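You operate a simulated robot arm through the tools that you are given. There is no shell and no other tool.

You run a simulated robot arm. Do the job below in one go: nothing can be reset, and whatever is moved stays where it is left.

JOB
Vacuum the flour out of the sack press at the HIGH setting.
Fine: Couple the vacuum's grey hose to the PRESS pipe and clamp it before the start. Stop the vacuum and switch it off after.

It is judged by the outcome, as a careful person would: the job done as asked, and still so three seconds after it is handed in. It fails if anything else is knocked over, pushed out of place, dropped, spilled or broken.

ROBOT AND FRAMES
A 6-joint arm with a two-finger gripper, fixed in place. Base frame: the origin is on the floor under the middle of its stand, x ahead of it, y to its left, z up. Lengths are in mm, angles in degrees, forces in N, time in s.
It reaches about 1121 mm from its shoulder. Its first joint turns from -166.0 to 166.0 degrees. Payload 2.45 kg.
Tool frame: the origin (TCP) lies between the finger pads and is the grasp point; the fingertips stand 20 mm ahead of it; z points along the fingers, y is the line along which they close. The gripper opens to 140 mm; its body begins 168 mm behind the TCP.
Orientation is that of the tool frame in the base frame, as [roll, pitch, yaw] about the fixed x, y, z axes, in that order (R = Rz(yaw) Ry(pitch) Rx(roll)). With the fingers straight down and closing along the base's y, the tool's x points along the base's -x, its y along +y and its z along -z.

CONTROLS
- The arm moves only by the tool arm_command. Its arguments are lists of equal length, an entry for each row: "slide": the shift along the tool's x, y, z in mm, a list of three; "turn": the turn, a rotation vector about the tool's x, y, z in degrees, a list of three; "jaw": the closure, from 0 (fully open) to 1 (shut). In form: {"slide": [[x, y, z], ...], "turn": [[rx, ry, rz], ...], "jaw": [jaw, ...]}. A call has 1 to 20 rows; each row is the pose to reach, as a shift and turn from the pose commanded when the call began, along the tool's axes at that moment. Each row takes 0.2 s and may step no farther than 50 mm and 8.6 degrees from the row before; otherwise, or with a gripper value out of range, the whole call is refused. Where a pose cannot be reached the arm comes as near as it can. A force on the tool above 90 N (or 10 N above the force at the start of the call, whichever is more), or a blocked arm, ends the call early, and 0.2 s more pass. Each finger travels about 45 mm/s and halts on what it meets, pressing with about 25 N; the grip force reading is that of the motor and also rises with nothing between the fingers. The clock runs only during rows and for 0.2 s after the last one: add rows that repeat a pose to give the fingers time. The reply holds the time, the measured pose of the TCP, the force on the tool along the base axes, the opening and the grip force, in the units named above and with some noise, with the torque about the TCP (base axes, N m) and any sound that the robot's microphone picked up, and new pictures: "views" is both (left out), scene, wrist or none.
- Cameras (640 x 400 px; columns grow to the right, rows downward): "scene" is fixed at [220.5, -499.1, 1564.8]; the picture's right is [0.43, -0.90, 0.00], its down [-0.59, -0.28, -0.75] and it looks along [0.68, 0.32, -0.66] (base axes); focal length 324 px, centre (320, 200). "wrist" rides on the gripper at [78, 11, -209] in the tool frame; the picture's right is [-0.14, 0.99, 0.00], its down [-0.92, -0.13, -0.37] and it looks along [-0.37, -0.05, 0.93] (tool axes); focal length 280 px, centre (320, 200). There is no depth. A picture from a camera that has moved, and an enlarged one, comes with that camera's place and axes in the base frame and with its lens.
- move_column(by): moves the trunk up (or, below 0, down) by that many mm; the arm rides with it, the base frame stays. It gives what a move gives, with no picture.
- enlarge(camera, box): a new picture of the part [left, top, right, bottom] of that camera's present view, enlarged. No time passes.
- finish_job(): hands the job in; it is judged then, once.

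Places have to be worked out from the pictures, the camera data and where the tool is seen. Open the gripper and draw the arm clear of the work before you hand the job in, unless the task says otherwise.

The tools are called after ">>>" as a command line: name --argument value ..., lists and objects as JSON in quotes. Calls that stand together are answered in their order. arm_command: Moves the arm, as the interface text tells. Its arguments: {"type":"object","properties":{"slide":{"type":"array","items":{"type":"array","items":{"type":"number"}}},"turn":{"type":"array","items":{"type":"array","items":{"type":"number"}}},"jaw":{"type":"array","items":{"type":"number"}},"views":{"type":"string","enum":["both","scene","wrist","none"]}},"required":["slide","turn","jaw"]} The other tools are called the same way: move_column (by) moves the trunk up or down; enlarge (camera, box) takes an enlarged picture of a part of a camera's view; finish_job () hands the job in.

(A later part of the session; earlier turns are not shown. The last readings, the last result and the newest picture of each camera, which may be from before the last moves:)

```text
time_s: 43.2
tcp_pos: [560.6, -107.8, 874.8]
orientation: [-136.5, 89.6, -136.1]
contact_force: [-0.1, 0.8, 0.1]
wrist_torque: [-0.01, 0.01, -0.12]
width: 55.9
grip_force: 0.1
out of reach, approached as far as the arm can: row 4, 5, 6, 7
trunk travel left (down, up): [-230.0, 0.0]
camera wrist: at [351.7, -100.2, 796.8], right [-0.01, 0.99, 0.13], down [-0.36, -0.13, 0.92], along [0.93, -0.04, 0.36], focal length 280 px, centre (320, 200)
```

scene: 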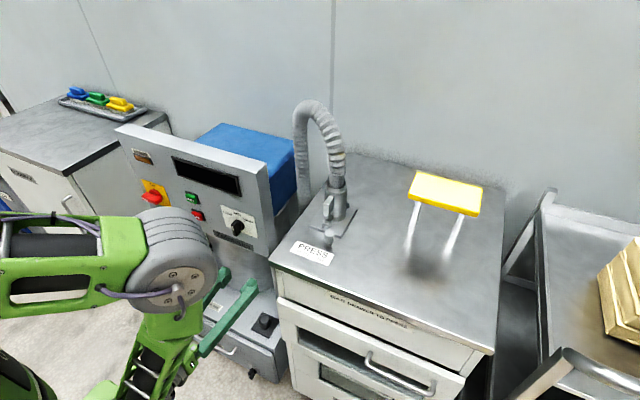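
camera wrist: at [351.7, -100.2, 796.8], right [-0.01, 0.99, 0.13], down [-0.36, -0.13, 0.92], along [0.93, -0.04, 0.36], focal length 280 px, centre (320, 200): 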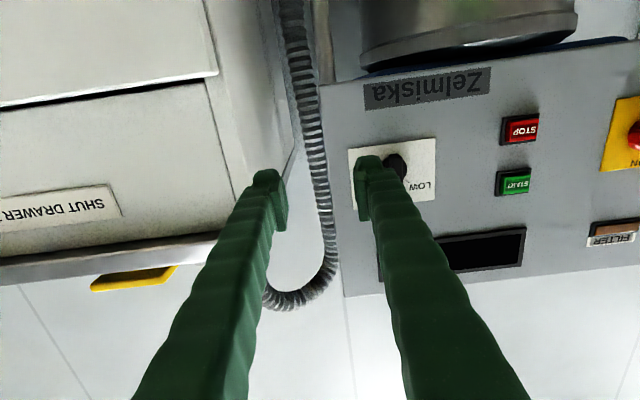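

Fully horizontal isn't reachable this close in, but tilts up to about 65° were. I'll grip the knob at a 60° tilt and rotate about the base x axis. First I move to a pre-grasp at about (634,-15,936).

>>> arm_command --slide '[[-12, 15, 12], [-26, 35, 26], [-40, 55, 42], [-52, 75, 58], [-61, 93, 73], [-61, 93, 73]]' --turn '[[0, 5, 0], [0, 10, 0], [0, 15, 0], [0, 20, 0], [0, 25, 0], [0, 29.6, 0]]' --jaw '[0.6, 0.6, 0.6, 0.6, 0.6, 0.6]'

>>> enlarge --camera "wrist" --box '[240, 120, 400, 260]'

```text
time_s: 44.6
tcp_pos: [631.1, -15.6, 935.3]
orientation: [-179.7, 60.4, -179.9]
contact_force: [-0.5, -0.3, -1.6]
wrist_torque: [0.01, -0.01, -0.02]
width: 56.2
grip_force: 0.0
trunk travel left (down, up): [-230.0, 0.0]
camera wrist: at [411.1, -3.5, 969.4], right [0.07, 0.99, 0.12], down [0.13, -0.13, 0.98], along [0.99, -0.05, -0.14], focal length 280 px, centre (320, 200)
```

scene: 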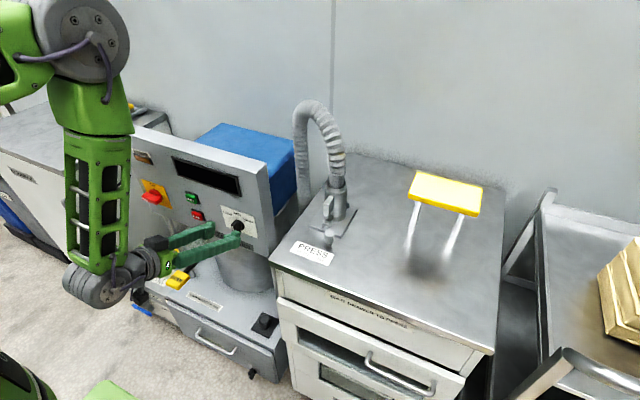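
wrist: 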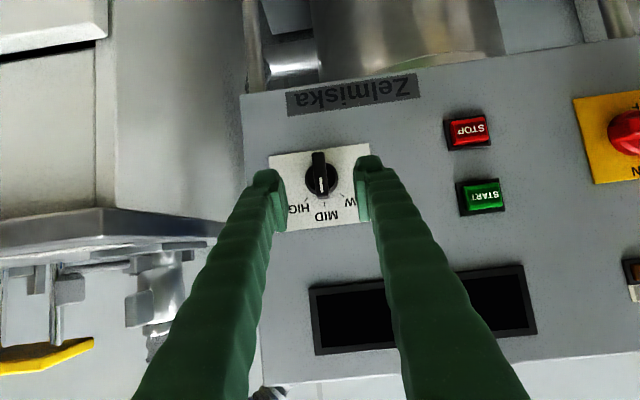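

```text
2.86 times, centred on (320, 190) of wrist
camera zoom: at [411.1, -3.5, 969.4], right [0.07, 0.99, 0.12], down [0.13, -0.13, 0.98], along [0.99, -0.05, -0.14], focal length 801 px, centre (320, 229)
```

zoom: 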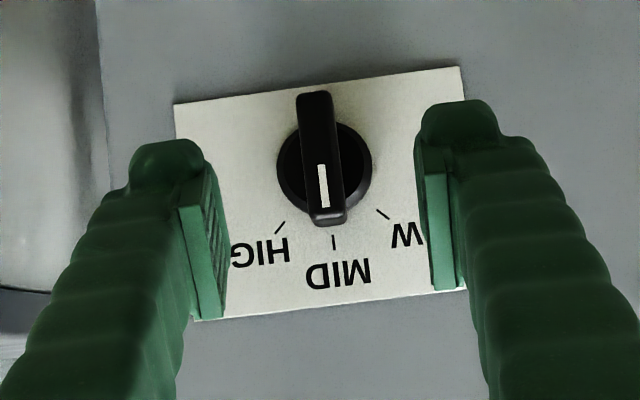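

The knob axis is at about (y −14.6, z 904.5) and its bar is vertical, about 12 mm thick, pointing at MID. I'll advance 58 mm along the tool axis so the fingertips straddle the bar.

>>> arm_command --slide '[[0, 0.5, 20], [0.2, 1, 40], [0.4, 1, 58], [0.4, 1, 58]]' --turn '[[0, 0, 0], [0, 0, 0], [0, 0, 0], [0, 0, 0]]' --jaw '[0.6, 0.6, 0.6, 0.6]'

>>> enlarge --camera "wrist" --box '[240, 120, 400, 260]'

>>> enlarge --camera "scene" --box '[200, 195, 270, 255]'

```text
time_s: 45.6
tcp_pos: [680.6, -14.3, 904.9]
orientation: [-179.7, 60.6, -179.9]
contact_force: [0.2, 1.0, -1.0]
wrist_torque: [0.02, 0.0, -0.01]
width: 56.2
grip_force: 0.0
trunk travel left (down, up): [-230.0, 0.0]
camera wrist: at [460.5, -2.5, 939.2], right [0.07, 0.99, 0.12], down [0.13, -0.13, 0.98], along [0.99, -0.05, -0.14], focal length 280 px, centre (320, 200)
```

scene: 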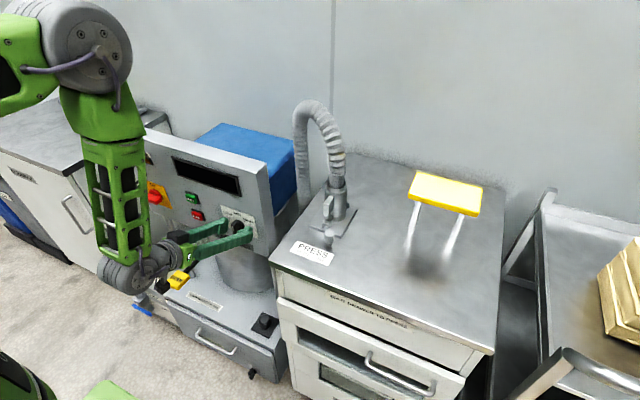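
wrist: 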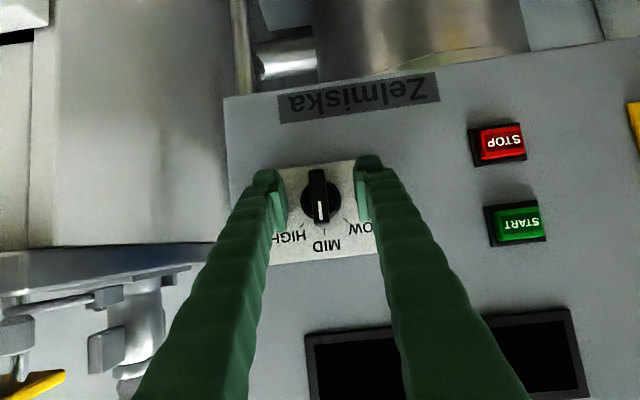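

```text
2.86 times, centred on (320, 190) of wrist
camera zoom: at [460.5, -2.5, 939.2], right [0.07, 0.99, 0.12], down [0.13, -0.13, 0.98], along [0.99, -0.05, -0.14], focal length 801 px, centre (320, 229)
```

zoom: 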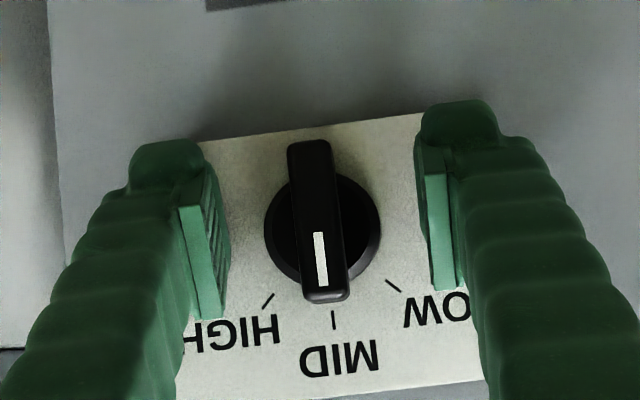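

```text
6.67 times, centred on (235, 225) of scene
camera zoom: at [220.5, -499.1, 1564.8], right [0.43, -0.9, 0.0], down [-0.59, -0.28, -0.75], along [0.68, 0.32, -0.66], focal length 2161 px, centre (887, 33)
```

zoom: 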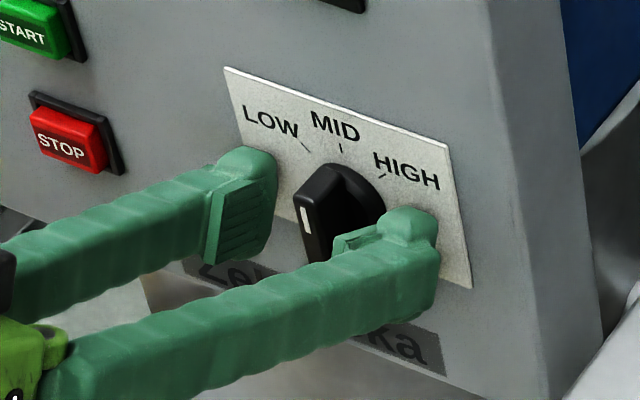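

The bar is between the fingertips. I'll close gently and read the width.

>>> arm_command --slide '[[0, 0, 2], [0, 0, 3], [0, 0, 3], [0, 0, 3], [0, 0, 3]]' --turn '[[0, 0, 0], [0, 0, 0], [0, 0, 0], [0, 0, 0], [0, 0, 0]]' --jaw '[0.7, 0.8, 0.9, 1, 1]' --views "none"

>>> enlarge --camera "wrist" --box '[240, 120, 400, 260]'

>>> enlarge --camera "scene" --box '[200, 195, 270, 255]'

```text
time_s: 46.8
tcp_pos: [682.7, -14.7, 903.0]
orientation: [-179.7, 60.5, -180.0]
contact_force: [-6.3, -6.1, 3.6]
wrist_torque: [0.0, -0.11, -0.11]
width: 32.6
grip_force: 45.6
trunk travel left (down, up): [-230.0, 0.0]
```

```text
2.86 times, centred on (320, 190) of wrist
camera zoom: at [462.2, -3.3, 938.1], right [0.07, 0.99, 0.12], down [0.13, -0.13, 0.98], along [0.99, -0.05, -0.14], focal length 801 px, centre (320, 229)
```

zoom: 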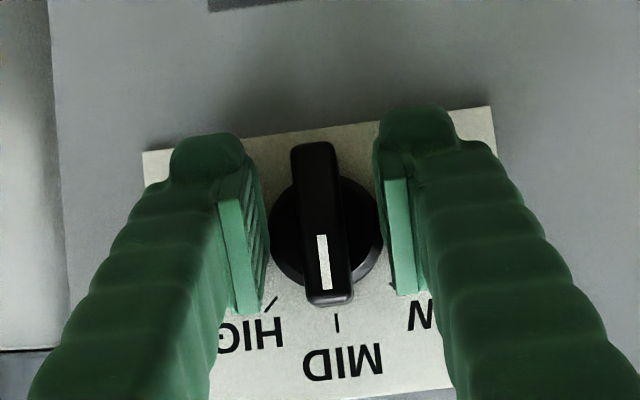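

```text
6.67 times, centred on (235, 225) of scene
camera zoom: at [220.5, -499.1, 1564.8], right [0.43, -0.9, 0.0], down [-0.59, -0.28, -0.75], along [0.68, 0.32, -0.66], focal length 2161 px, centre (887, 33)
```

zoom: 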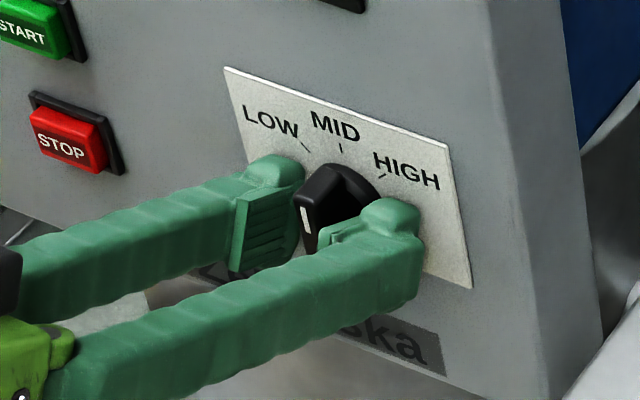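

The jaws stopped at 32.6 mm on the knob's base disc, so I'm a little too deep. I'll reopen, back off 8 mm and close on the bar only.

>>> arm_command --slide '[[0, 0, 0], [0, 0, 0], [0, 0, -5], [0, 0, -9], [0, 0, -9], [0, 0, -9], [0, 0, -9], [0, 0, -9]]' --turn '[[0, 0, 0], [0, 0, 0], [0, 0, 0], [0, 0, 0], [0, 0, 0], [0, 0, 0], [0, 0, 0], [0, 0, 0]]' --jaw '[0.7, 0.65, 0.65, 0.65, 0.8, 0.9, 1, 1]' --views "none"

>>> enlarge --camera "wrist" --box '[240, 120, 400, 260]'

>>> enlarge --camera "scene" --box '[200, 195, 270, 255]'

```text
time_s: 48.6
tcp_pos: [675.5, -15.2, 907.7]
orientation: [-179.7, 60.5, 179.9]
contact_force: [0.9, -6.0, 0.5]
wrist_torque: [-0.02, 0.04, -0.06]
width: 12.1
grip_force: 37.2
trunk travel left (down, up): [-230.0, 0.0]
```

```text
2.86 times, centred on (320, 190) of wrist
camera zoom: at [455.6, -3.3, 942.5], right [0.07, 0.99, 0.12], down [0.13, -0.13, 0.98], along [0.99, -0.05, -0.14], focal length 801 px, centre (320, 229)
```

zoom: 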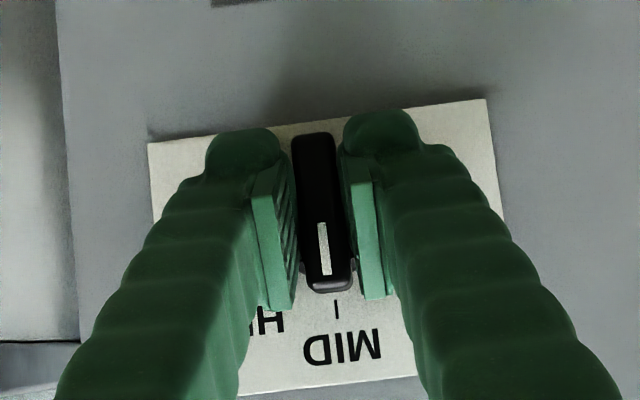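

```text
6.67 times, centred on (235, 225) of scene
camera zoom: at [220.5, -499.1, 1564.8], right [0.43, -0.9, 0.0], down [-0.59, -0.28, -0.75], along [0.68, 0.32, -0.66], focal length 2161 px, centre (887, 33)
```

zoom: 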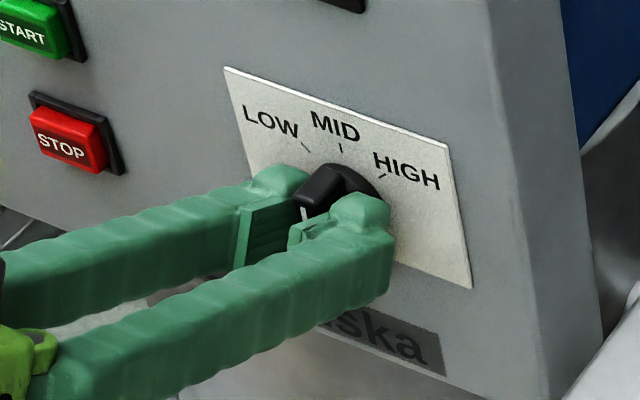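

I have the bar at 12.1 mm. Now I'll rotate 45° about the base x axis through the knob centre, clockwise from the front, toward HIGH.

>>> arm_command --slide '[[0.1, -0.45, 0.05], [0.25, -0.9, 0.13], [0.45, -1.3, 0.25], [0.67, -1.7, 0.38], [0.95, -2, 0.54], [1.3, -2.3, 0.74], [1.3, -2.3, 0.74]]' --turn '[[-3.69, 0, 6.53], [-7.39, 0, 13.06], [-11.08, 0, 19.58], [-14.77, 0, 26.11], [-18.47, 0, 32.64], [-22.16, 0, 39.17], [-22.16, 0, 39.17]]' --jaw '[1, 1, 1, 1, 1, 1, 1]'

>>> enlarge --camera "wrist" --box '[240, 120, 400, 260]'

>>> enlarge --camera "scene" --box '[200, 195, 270, 255]'

```text
time_s: 50.2
tcp_pos: [675.1, -15.5, 906.1]
orientation: [116.2, 38.0, 128.4]
contact_force: [-11.3, -12.6, 3.8]
wrist_torque: [-0.01, -0.1, -0.24]
width: 12.1
grip_force: 38.5
trunk travel left (down, up): [-230.0, 0.0]
camera wrist: at [455.4, -33.2, 939.1], right [0.07, 0.62, 0.79], down [0.13, -0.79, 0.6], along [0.99, 0.06, -0.13], focal length 280 px, centre (320, 200)
```

scene: 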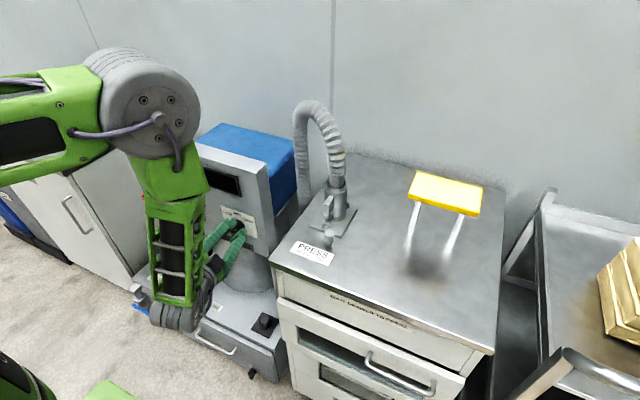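
wrist: 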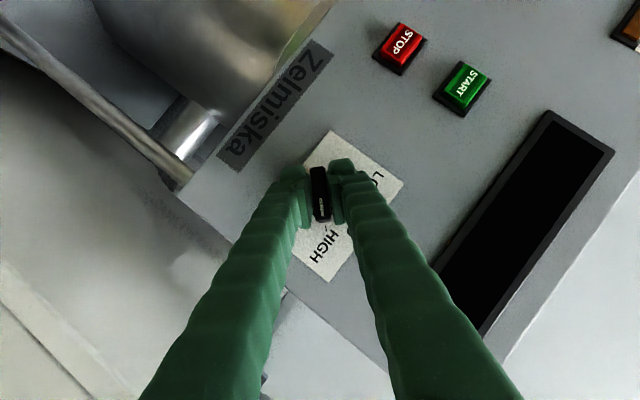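

```text
2.86 times, centred on (320, 190) of wrist
camera zoom: at [455.4, -33.2, 939.1], right [0.07, 0.62, 0.79], down [0.13, -0.79, 0.6], along [0.99, 0.06, -0.13], focal length 801 px, centre (320, 229)
```

zoom: 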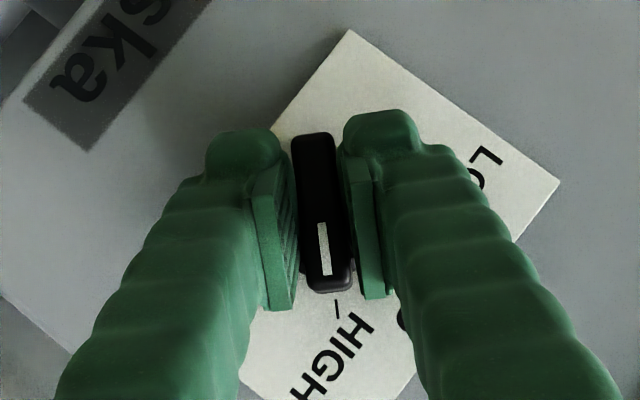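

```text
6.67 times, centred on (235, 225) of scene
camera zoom: at [220.5, -499.1, 1564.8], right [0.43, -0.9, 0.0], down [-0.59, -0.28, -0.75], along [0.68, 0.32, -0.66], focal length 2161 px, centre (887, 33)
```

zoom: 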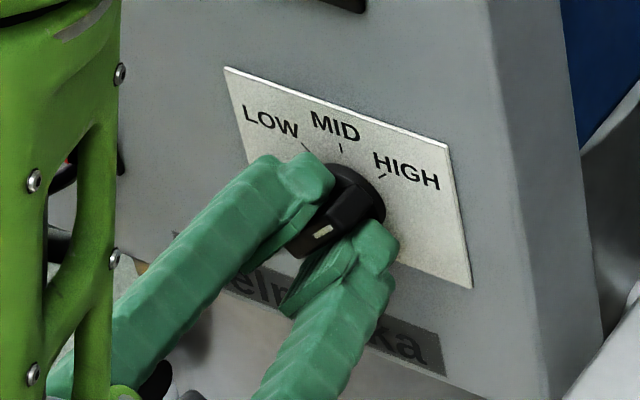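

The knob now lines up exactly with the HIGH tick. I'll release it and back off.

>>> arm_command --slide '[[0, 0, 0], [0, 0, 0], [0, 0, 0], [0, 0, -25], [0, 0, -60], [0, 0, -90]]' --turn '[[0, 0, 0], [0, 0, 0], [0, 0, 0], [0, 0, 0], [0, 0, 0], [0, 0, 0]]' --jaw '[0.8, 0.7, 0.6, 0.6, 0.6, 0.6]'

>>> enlarge --camera "scene" --box '[200, 195, 270, 255]'

>>> enlarge --camera "wrist" --box '[240, 120, 400, 260]'

```text
time_s: 51.6
tcp_pos: [597.5, -47.4, 937.4]
orientation: [116.3, 38.1, 128.5]
contact_force: [0.3, 0.0, -1.0]
wrist_torque: [0.01, 0.01, 0.0]
width: 56.0
grip_force: 0.1
trunk travel left (down, up): [-230.0, 0.0]
camera wrist: at [377.6, -63.9, 970.1], right [0.07, 0.62, 0.78], down [0.13, -0.78, 0.61], along [0.99, 0.06, -0.13], focal length 280 px, centre (320, 200)
```

scene: 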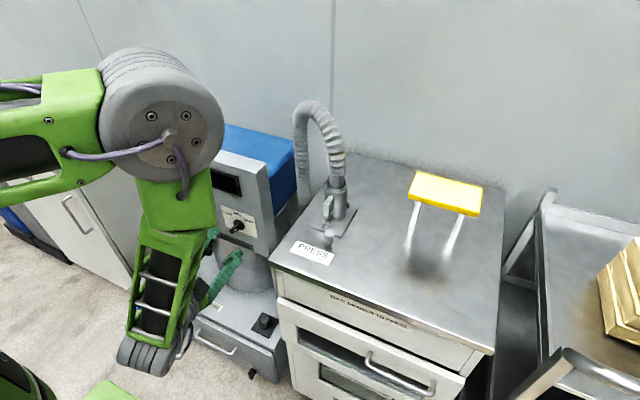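
wrist: 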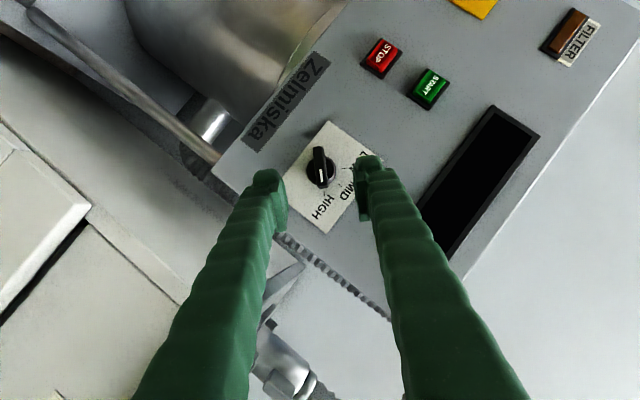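

```text
6.67 times, centred on (235, 225) of scene
camera zoom: at [220.5, -499.1, 1564.8], right [0.43, -0.9, 0.0], down [-0.59, -0.28, -0.75], along [0.68, 0.32, -0.66], focal length 2161 px, centre (887, 33)
```

zoom: 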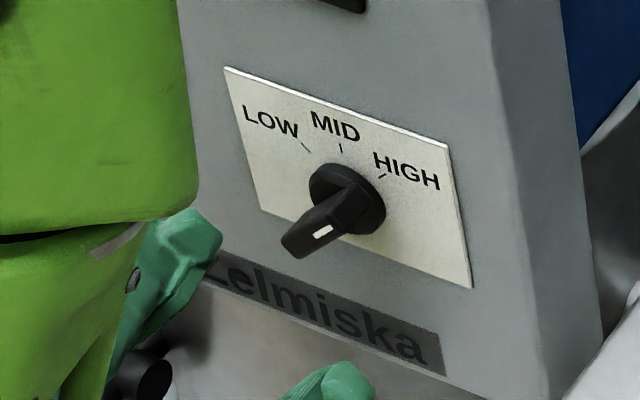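

```text
2.86 times, centred on (320, 190) of wrist
camera zoom: at [377.6, -63.9, 970.1], right [0.07, 0.62, 0.78], down [0.13, -0.78, 0.61], along [0.99, 0.06, -0.13], focal length 801 px, centre (320, 229)
```

zoom: 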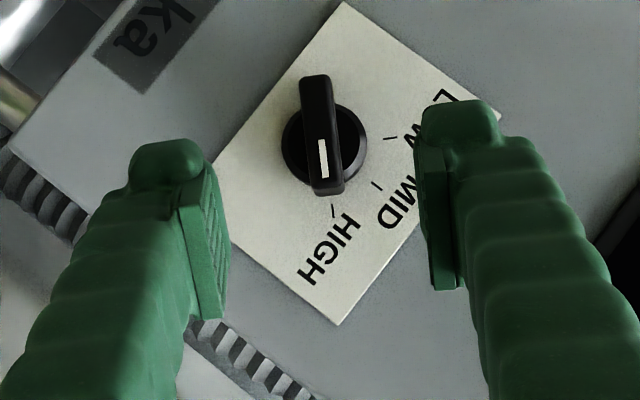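

The selector now reads HIGH. I'll rotate the tool back upright and traverse left to the red main switch, keeping clear of the panel.

>>> arm_command --slide '[[25, 30.5, 13.06], [50, 61, 26.1], [75, 91.5, 39.2], [100, 122, 52.2], [125, 152.5, 65.3], [150, 183, 78.4], [175, 213.5, 91.4], [200, 243.9, 104.5], [200, 243.9, 104.5]]' --turn '[[2.77, 0, -4.9], [5.54, 0, -9.8], [8.31, 0, -14.7], [11.08, 0, -19.58], [13.85, 0, -24.5], [16.6, 0, -29.4], [19.4, 0, -34.3], [22.16, 0, -39.17], [22.16, 0, -39.17]]' --jaw '[0.6, 0.6, 0.6, 0.6, 0.5, 0.4, 0.4, 0.4, 0.4]'

>>> enlarge --camera "wrist" --box '[220, 100, 420, 260]'

```text
time_s: 53.6
tcp_pos: [589.6, 284.5, 951.4]
orientation: [-179.7, 60.5, -179.9]
contact_force: [0.0, 0.5, 1.0]
wrist_torque: [-0.03, -0.03, -0.03]
width: 83.8
grip_force: 0.0
trunk travel left (down, up): [-230.0, 0.0]
camera wrist: at [369.5, 295.5, 986.5], right [0.07, 0.99, 0.12], down [0.13, -0.13, 0.98], along [0.99, -0.05, -0.14], focal length 280 px, centre (320, 200)
```

scene: 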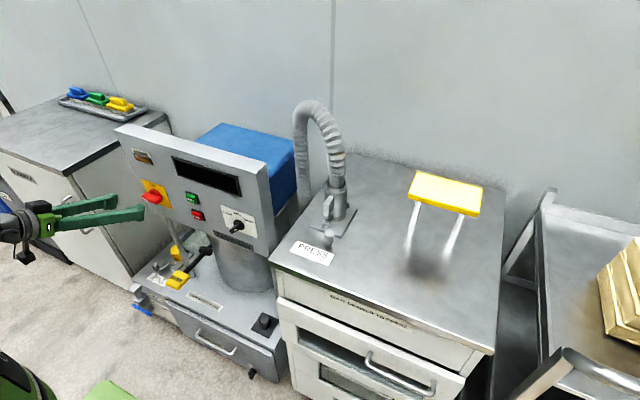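
wrist: 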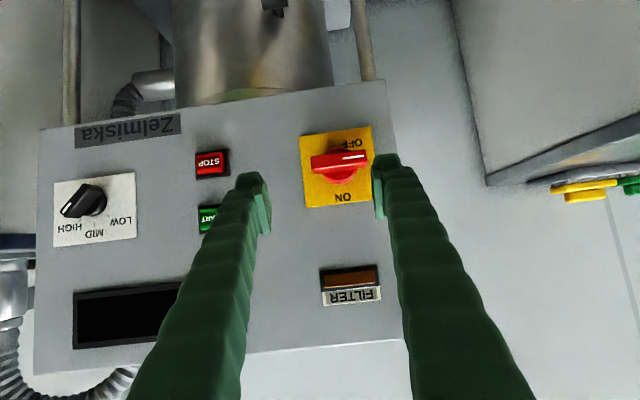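

```text
2.50 times, centred on (320, 180) of wrist
camera zoom: at [369.5, 295.5, 986.5], right [0.07, 0.99, 0.12], down [0.13, -0.13, 0.98], along [0.99, -0.05, -0.14], focal length 701 px, centre (320, 250)
```

zoom: 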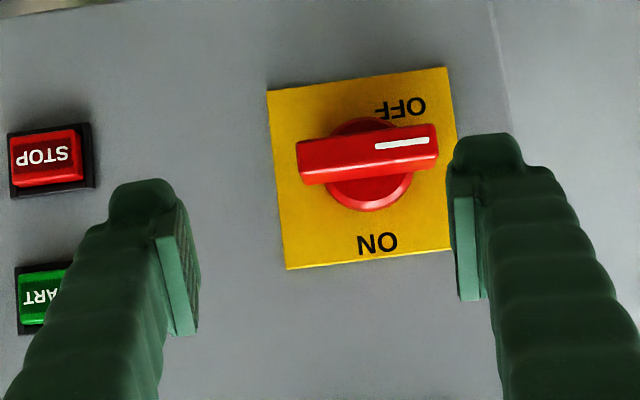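

The handle's white mark points left, which is OFF, with ON straight up, so it needs a 90° clockwise turn. Its axis is near (y 305, z 902) and the bar's outer face is at x≈680. I'll go horizontal here, where the reach is better.

>>> arm_command --slide '[[8, 5, 7], [16, 10, 14], [24, 15, 21], [32, 20.5, 28], [37.7, 20.5, 32.8], [37.7, 20.5, 32.8]]' --turn '[[0, -6, 0], [0, -12, 0], [0, -18, 0], [0, -24, 0], [0, -29.5, 0], [0, -29.5, 0]]' --jaw '[0.4, 0.4, 0.4, 0.4, 0.4, 0.4]'

```text
time_s: 55.0
tcp_pos: [598.4, 305.3, 900.8]
orientation: [-57.5, 89.9, -57.6]
contact_force: [-0.5, 0.2, 0.1]
wrist_torque: [-0.03, 0.01, 0.02]
width: 84.1
grip_force: 0.1
trunk travel left (down, up): [-230.0, 0.0]
camera wrist: at [391.6, 315.9, 823.3], right [0.0, 0.99, 0.14], down [-0.37, -0.12, 0.92], along [0.93, -0.05, 0.37], focal length 280 px, centre (320, 200)
```

scene: 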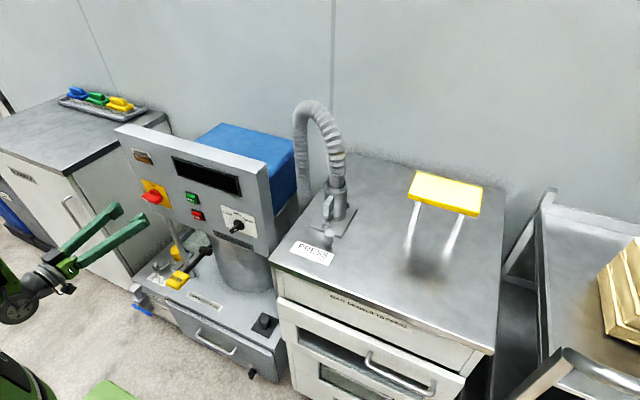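
wrist: 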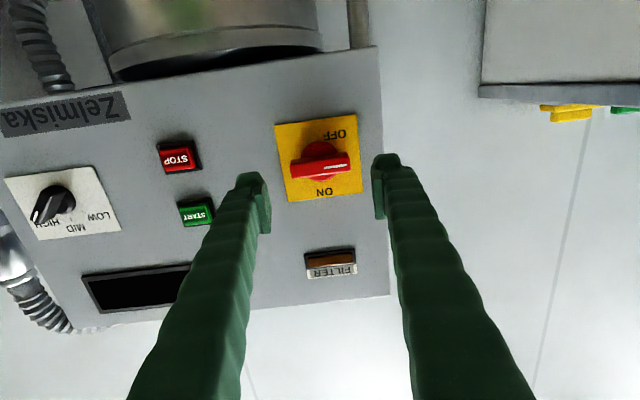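

The horizontal tool is reached exactly. Now I'll roll −90° about the tool axis so the fingers close vertically on the handle bar.

>>> arm_command --slide '[[0, 0, 0], [0, 0, 0], [0, 0, 0], [0, 0, 0], [0, 0, 0], [0, 0, 0], [0, 0, 0], [0, 0, 0], [0, 0, 0], [0, 0, 0], [0, 0, 0], [0, 0, 0]]' --turn '[[0, 0, -8.2], [0, 0, -16.4], [0, 0, -24.6], [0, 0, -32.8], [0, 0, -41], [0, 0, -49.2], [0, 0, -57.4], [0, 0, -65.6], [0, 0, -73.8], [0, 0, -82], [0, 0, -90], [0, 0, -90]]' --jaw '[0.4, 0.4, 0.4, 0.5, 0.5, 0.5, 0.55, 0.55, 0.55, 0.55, 0.55, 0.55]'

>>> enlarge --camera "wrist" --box '[240, 110, 400, 250]'

```text
time_s: 57.6
tcp_pos: [601.1, 305.8, 901.3]
orientation: [-90.0, -0.2, -90.1]
contact_force: [-0.4, 0.0, -0.9]
wrist_torque: [-0.01, -0.03, -0.01]
width: 63.0
grip_force: 0.1
trunk travel left (down, up): [-230.0, 0.0]
camera wrist: at [391.7, 227.3, 891.5], right [0.0, 0.13, -0.99], down [-0.37, 0.92, 0.12], along [0.93, 0.36, 0.05], focal length 280 px, centre (320, 200)
```

scene: 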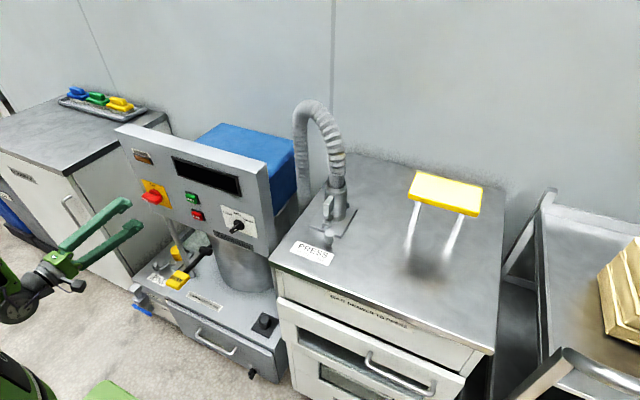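
wrist: 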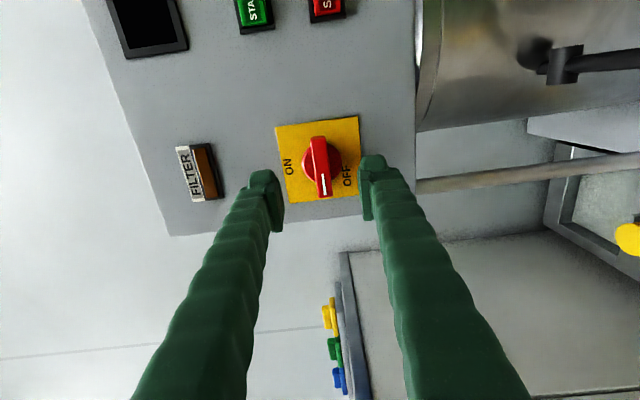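

```text
2.86 times, centred on (320, 180) of wrist
camera zoom: at [391.7, 227.3, 891.5], right [0.0, 0.13, -0.99], down [-0.37, 0.92, 0.12], along [0.93, 0.36, 0.05], focal length 801 px, centre (320, 257)
```

zoom: 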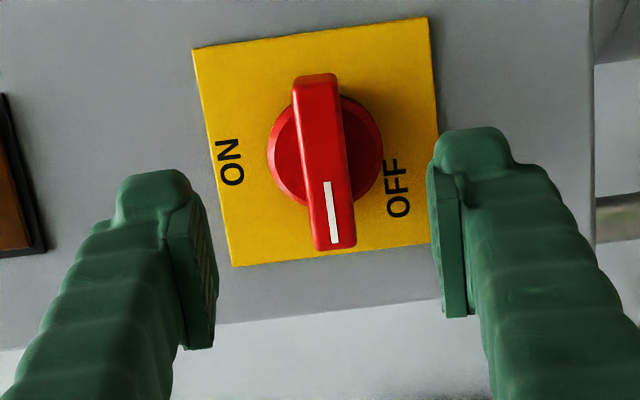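

The view along the switch axis is clear: the axis is at (305, 900.5) and the bar is horizontal. I'll advance to x≈676 with the jaws straddling the bar, then close on it.

>>> arm_command --slide '[[0.3, 0.3, 30], [0.6, 0.6, 60], [0.8, 0.8, 75], [0.8, 0.8, 75], [0.8, 0.8, 75], [0.8, 0.8, 75], [0.8, 0.8, 75], [0.8, 0.8, 75]]' --turn '[[0, 0, 0], [0, 0, 0], [0, 0, 0], [0, 0, 0], [0, 0, 0], [0, 0, 0], [0, 0, 0], [0, 0, 0]]' --jaw '[0.55, 0.55, 0.55, 0.7, 0.8, 0.9, 1, 1]'

>>> enlarge --camera "wrist" --box '[240, 110, 400, 250]'

```text
time_s: 59.4
tcp_pos: [674.9, 301.9, 900.3]
orientation: [-90.2, -0.2, -90.1]
contact_force: [0.7, 0.6, -10.2]
wrist_torque: [0.11, 0.1, 0.1]
width: 16.4
grip_force: 39.2
trunk travel left (down, up): [-230.0, 0.0]
camera wrist: at [466.3, 225.1, 890.2], right [0.0, 0.13, -0.99], down [-0.37, 0.92, 0.13], along [0.93, 0.36, 0.05], focal length 280 px, centre (320, 200)
```

scene: 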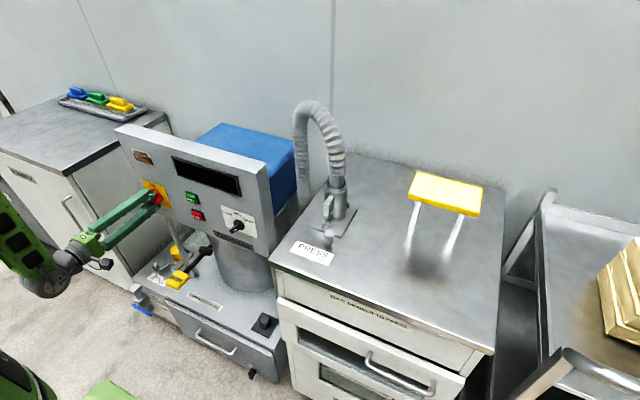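
wrist: 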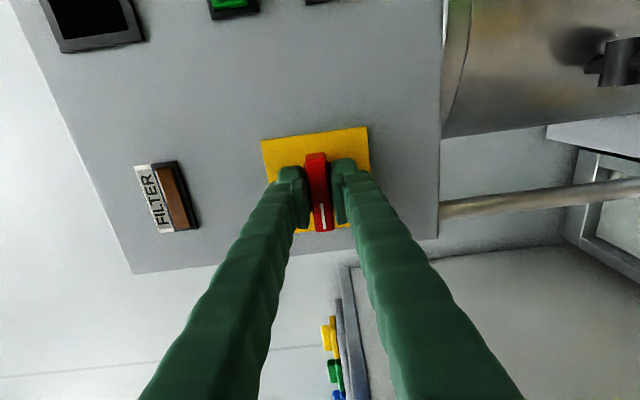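

```text
2.86 times, centred on (320, 180) of wrist
camera zoom: at [466.3, 225.1, 890.2], right [0.0, 0.13, -0.99], down [-0.37, 0.92, 0.13], along [0.93, 0.36, 0.05], focal length 801 px, centre (320, 257)
```

zoom: 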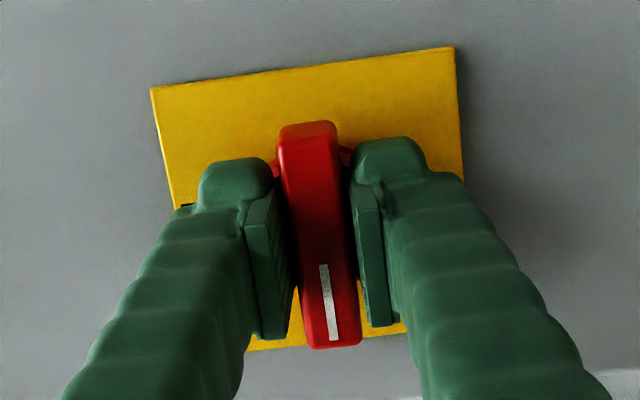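

The handle is gripped at 16.4 mm and the tool is in line with its axis. I'll rotate +90° about the tool axis to bring the pointer up to ON.

>>> arm_command --slide '[[0, 0, 0], [0, 0, 0], [0, 0, 0], [0, 0, 0], [0, 0, 0], [0, 0, 0], [0, 0, 0], [0, 0, 0], [0, 0, 0], [0, 0, 0], [0, 0, 0], [0, 0, 0]]' --turn '[[0, 0, 8.2], [0, 0, 16.4], [0, 0, 24.6], [0, 0, 32.8], [0, 0, 41], [0, 0, 49.2], [0, 0, 57.4], [0, 0, 65.6], [0, 0, 73.8], [0, 0, 82], [0, 0, 90], [0, 0, 90]]' --jaw '[1, 1, 1, 1, 1, 1, 1, 1, 1, 1, 1, 1]'

>>> enlarge --camera "scene" --box '[110, 130, 270, 250]'

```text
time_s: 62.0
tcp_pos: [676.3, 305.3, 898.9]
orientation: [-162.9, 89.6, -163.0]
contact_force: [-13.8, 3.4, -28.9]
wrist_torque: [0.02, 0.26, 0.08]
width: 15.9
grip_force: 41.4
trunk travel left (down, up): [-230.0, 0.0]
camera wrist: at [466.3, 316.0, 821.5], right [0.0, 0.99, 0.14], down [-0.36, -0.13, 0.92], along [0.93, -0.05, 0.36], focal length 280 px, centre (320, 200)
```

scene: 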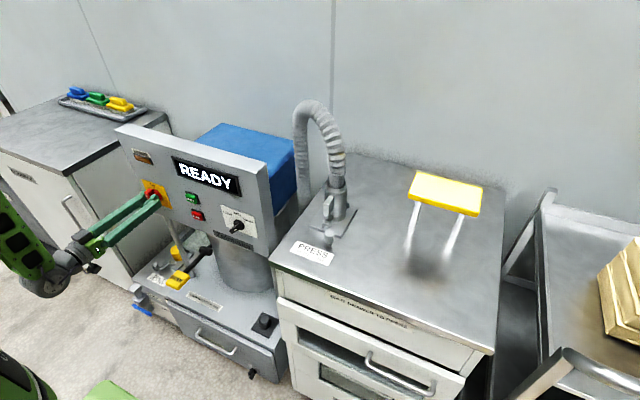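
wrist: 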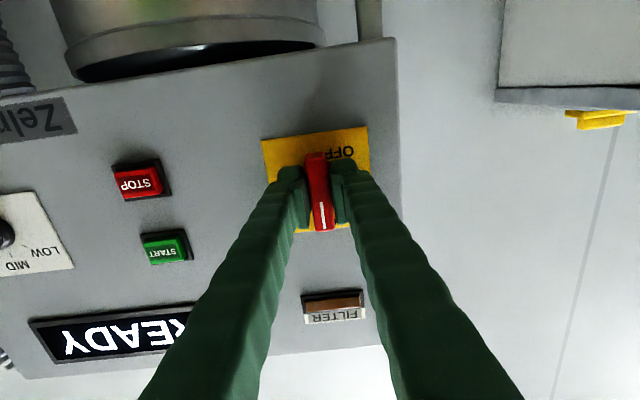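

```text
3.33 times, centred on (190, 190) of scene
camera zoom: at [220.5, -499.1, 1564.8], right [0.43, -0.9, 0.0], down [-0.59, -0.28, -0.75], along [0.68, 0.32, -0.66], focal length 1080 px, centre (753, 233)
```

zoom: 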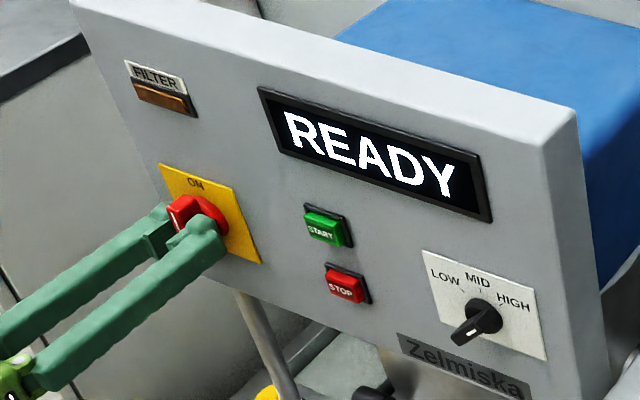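

The display shows READY with the handle at ON. I'll open the jaws, back straight off and re-check the panel.

>>> arm_command --slide '[[0, 0, 0], [0, 0, 0], [0, 0, 0], [0, 0, -25], [0, 0, -50], [0, 0, -75], [0, 0, -75]]' --turn '[[0, 0, 0], [0, 0, 0], [0, 0, 0], [0, 0, 0], [0, 0, 0], [0, 0, 0], [0, 0, 0]]' --jaw '[0.8, 0.7, 0.65, 0.65, 0.65, 0.7, 0.8]'

>>> enlarge --camera "wrist" --box '[0, 100, 420, 360]'

>>> enlarge --camera "scene" --box '[110, 130, 270, 250]'

```text
time_s: 63.6
tcp_pos: [599.4, 304.1, 902.7]
orientation: [-73.2, 89.9, -73.6]
contact_force: [-0.1, -0.2, 0.2]
wrist_torque: [-0.02, 0.01, -0.01]
width: 28.3
grip_force: 0.0
trunk travel left (down, up): [-230.0, 0.0]
camera wrist: at [390.9, 315.6, 823.9], right [0.0, 0.99, 0.14], down [-0.37, -0.12, 0.92], along [0.93, -0.05, 0.37], focal length 280 px, centre (320, 200)
```

scene: 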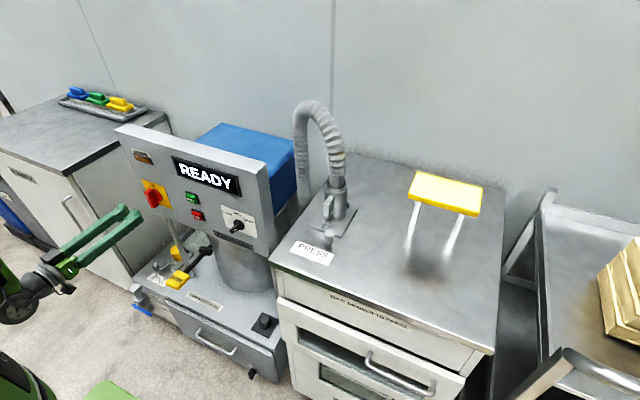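
wrist: 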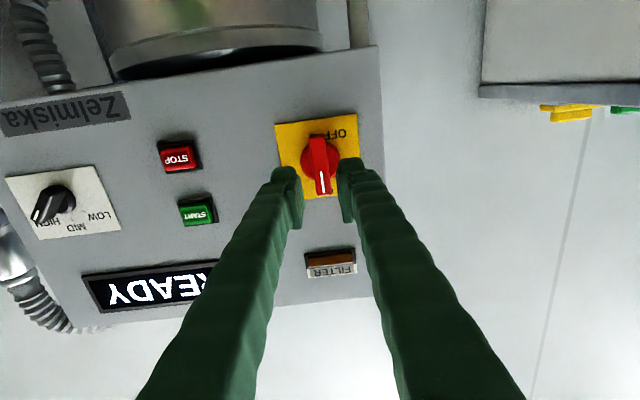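

```text
1.52 times, centred on (210, 230) of wrist
camera zoom: at [390.9, 315.6, 823.9], right [0.0, 0.99, 0.14], down [-0.37, -0.12, 0.92], along [0.93, -0.05, 0.37], focal length 427 px, centre (488, 154)
```

zoom: 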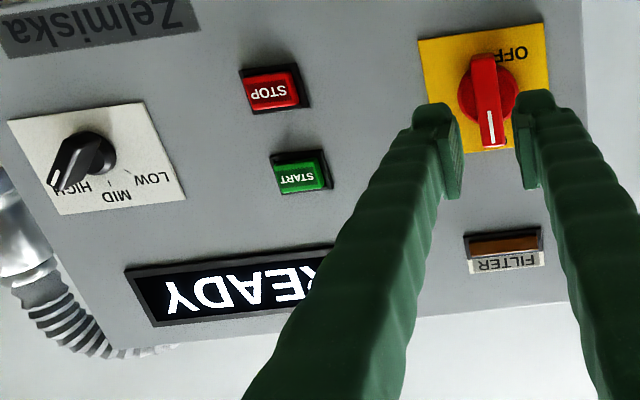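

```text
3.33 times, centred on (190, 190) of scene
camera zoom: at [220.5, -499.1, 1564.8], right [0.43, -0.9, 0.0], down [-0.59, -0.28, -0.75], along [0.68, 0.32, -0.66], focal length 1080 px, centre (753, 233)
```

zoom: 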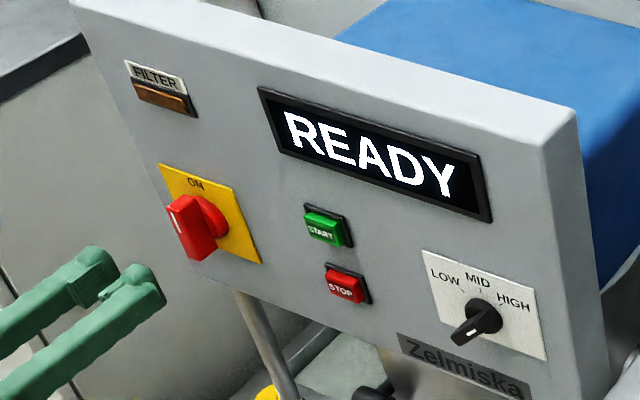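

The panel reads READY, the switch is ON and the selector is at HIGH. The START button works out at about (705,144,944). I'll line up the closed fingertips in front of it.

>>> arm_command --slide '[[-10, -40, 5], [-20, -80, 10], [-30, -120, 20], [-41, -160, 30], [-41, -160, 40], [-41, -160, 40]]' --turn '[[0, 0, 0], [0, 0, 0], [0, 0, 0], [0, 0, 0], [0, 0, 0], [0, 0, 0]]' --jaw '[1, 1, 1, 1, 1, 1]'

>>> enlarge --camera "wrist" --box '[240, 110, 400, 250]'

>>> enlarge --camera "scene" --box '[150, 170, 230, 240]'

```text
time_s: 65.0
tcp_pos: [640.6, 144.3, 940.4]
orientation: [-84.1, 89.9, -84.3]
contact_force: [-0.5, -0.4, 0.1]
wrist_torque: [-0.02, 0.0, -0.03]
width: 0.0
grip_force: 24.9
trunk travel left (down, up): [-230.0, 0.0]
camera wrist: at [431.5, 155.5, 863.2], right [0.0, 0.99, 0.14], down [-0.37, -0.12, 0.92], along [0.93, -0.05, 0.37], focal length 280 px, centre (320, 200)
```

scene: 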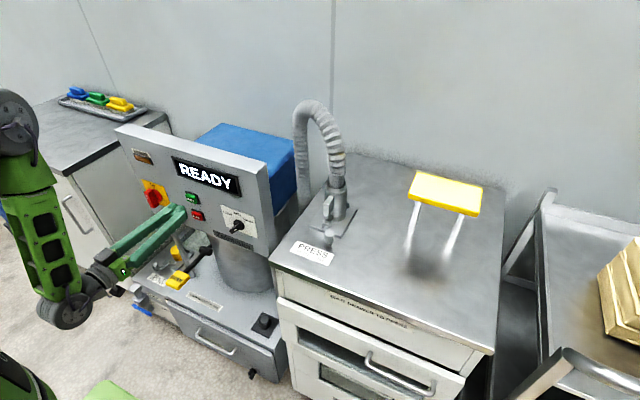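
wrist: 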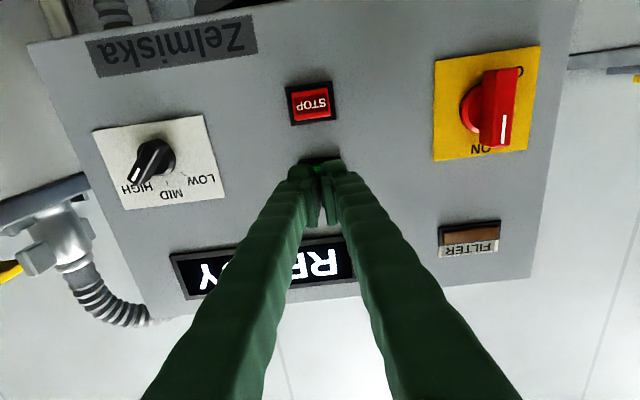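

```text
2.86 times, centred on (320, 180) of wrist
camera zoom: at [431.5, 155.5, 863.2], right [0.0, 0.99, 0.14], down [-0.37, -0.12, 0.92], along [0.93, -0.05, 0.37], focal length 801 px, centre (320, 257)
```

zoom: 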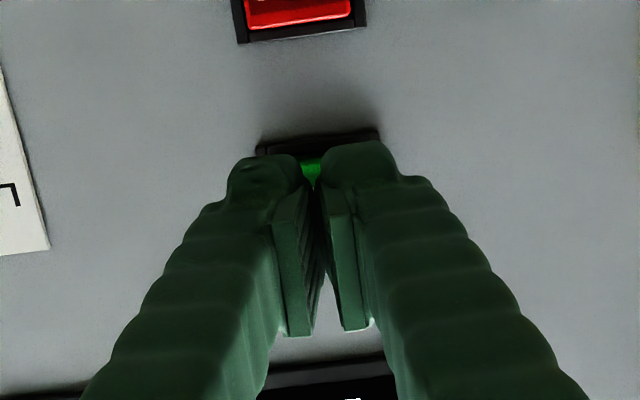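

```text
5.71 times, centred on (190, 205) of scene
camera zoom: at [220.5, -499.1, 1564.8], right [0.43, -0.9, 0.0], down [-0.59, -0.28, -0.75], along [0.68, 0.32, -0.66], focal length 1852 px, centre (1063, 171)
```

zoom: 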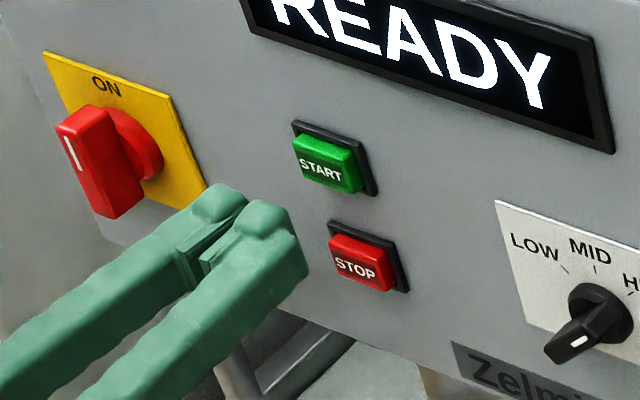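

The fingertips face the START button. I'll raise 3 mm and advance until just short of contact, then press in small steps.

>>> arm_command --slide '[[-3.2, 0, 12], [-3.2, 0, 24], [-3.2, 0, 32], [-3.2, 0, 36], [-3.2, 0, 38]]' --turn '[[0, 0, 0], [0, 0, 0], [0, 0, 0], [0, 0, 0], [0, 0, 0]]' --jaw '[1, 1, 1, 1, 1]'

>>> enlarge --camera "scene" --box '[150, 170, 230, 240]'

```text
time_s: 66.2
tcp_pos: [678.1, 145.2, 945.9]
orientation: [-87.2, 89.9, -87.4]
contact_force: [-0.2, 0.2, -0.6]
wrist_torque: [-0.01, 0.04, 0.02]
width: 0.1
grip_force: 25.2
trunk travel left (down, up): [-230.0, 0.0]
camera wrist: at [470.2, 155.6, 867.3], right [0.0, 0.99, 0.13], down [-0.37, -0.12, 0.92], along [0.93, -0.05, 0.37], focal length 280 px, centre (320, 200)
```

scene: 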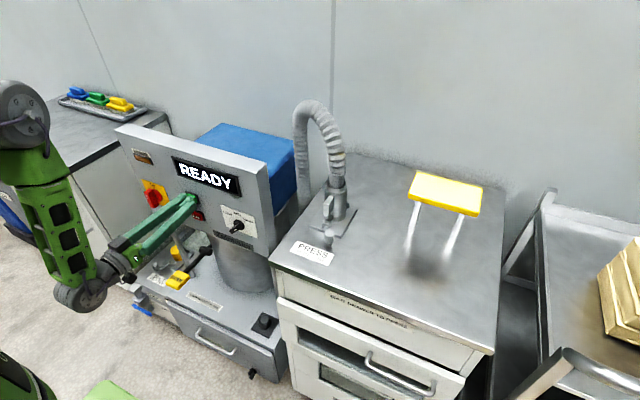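
wrist: 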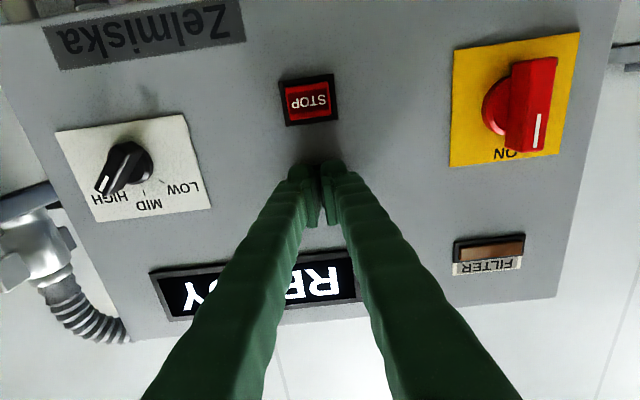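

```text
5.71 times, centred on (190, 205) of scene
camera zoom: at [220.5, -499.1, 1564.8], right [0.43, -0.9, 0.0], down [-0.59, -0.28, -0.75], along [0.68, 0.32, -0.66], focal length 1852 px, centre (1063, 171)
```

zoom: 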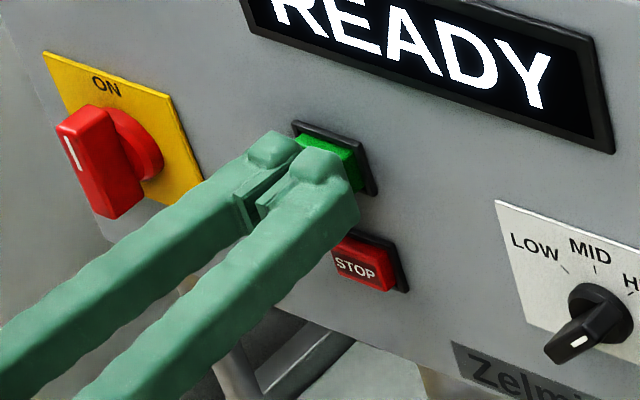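

The tips are just off the button with no force yet. I'll press forward in 2 mm steps and watch the display.

>>> arm_command --slide '[[0, 0, 2], [0, 0, 4], [0, 0, 6]]' --turn '[[0, 0, 0], [0, 0, 0], [0, 0, 0]]' --jaw '[1, 1, 1]' --views "scene"

```text
time_s: 67.0
tcp_pos: [684.9, 145.0, 946.4]
orientation: [-84.1, 89.9, -84.2]
contact_force: [-4.7, 0.7, 1.5]
wrist_torque: [0.03, -0.01, 0.02]
width: 6.2
grip_force: 29.6
trunk travel left (down, up): [-230.0, 0.0]
heard: click
```

scene: 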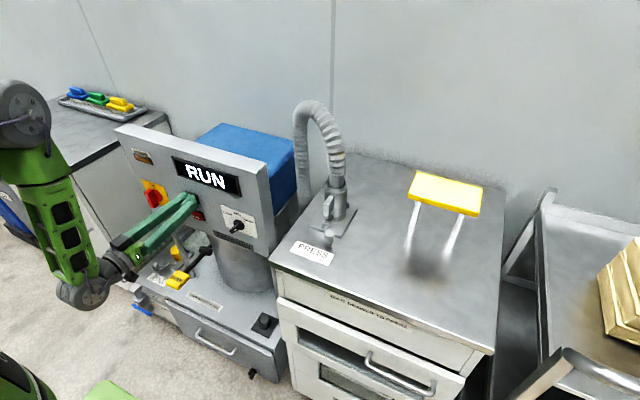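

A click was heard and the display shows RUN. I'll back off and watch what the vacuum does.

>>> arm_command --slide '[[0, 0, -10], [0, 0, -30], [0, 0, -45], [0, 0, -45]]' --turn '[[0, 0, 0], [0, 0, 0], [0, 0, 0], [0, 0, 0]]' --jaw '[1, 1, 1, 1]'

>>> enlarge --camera "scene" --box '[110, 130, 270, 250]'

>>> enlarge --camera "scene" --box '[270, 90, 510, 300]'

```text
time_s: 68.0
tcp_pos: [639.3, 144.9, 945.6]
orientation: [-85.4, 89.9, -85.6]
contact_force: [-0.8, 0.0, 1.2]
wrist_torque: [0.02, -0.03, 0.01]
width: 0.0
grip_force: 29.5
trunk travel left (down, up): [-230.0, 0.0]
camera wrist: at [430.6, 156.6, 867.6], right [0.0, 0.99, 0.14], down [-0.37, -0.12, 0.92], along [0.93, -0.05, 0.37], focal length 280 px, centre (320, 200)
```

scene: 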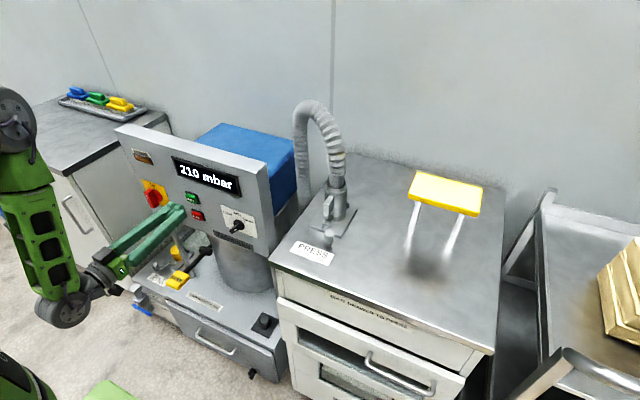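
wrist: 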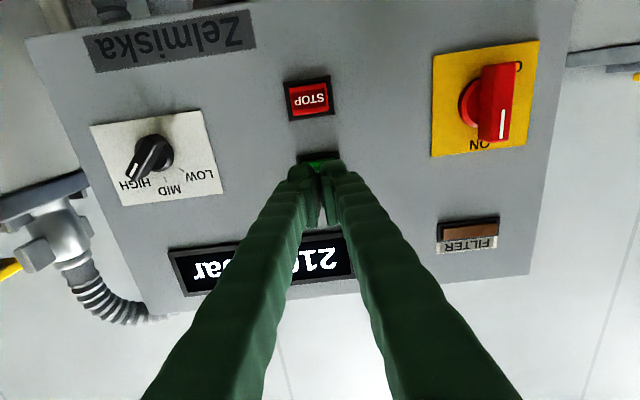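

```text
3.33 times, centred on (190, 190) of scene
camera zoom: at [220.5, -499.1, 1564.8], right [0.43, -0.9, 0.0], down [-0.59, -0.28, -0.75], along [0.68, 0.32, -0.66], focal length 1080 px, centre (753, 233)
```

zoom: 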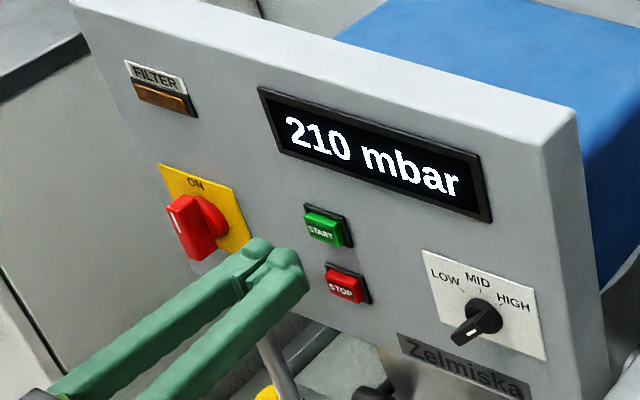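

```text
1.90 times, centred on (390, 195) of scene
camera zoom: at [220.5, -499.1, 1564.8], right [0.43, -0.9, 0.0], down [-0.59, -0.28, -0.75], along [0.68, 0.32, -0.66], focal length 617 px, centre (187, 210)
```

zoom: 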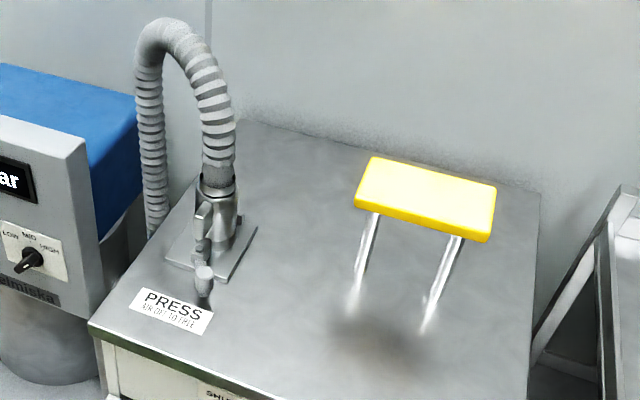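

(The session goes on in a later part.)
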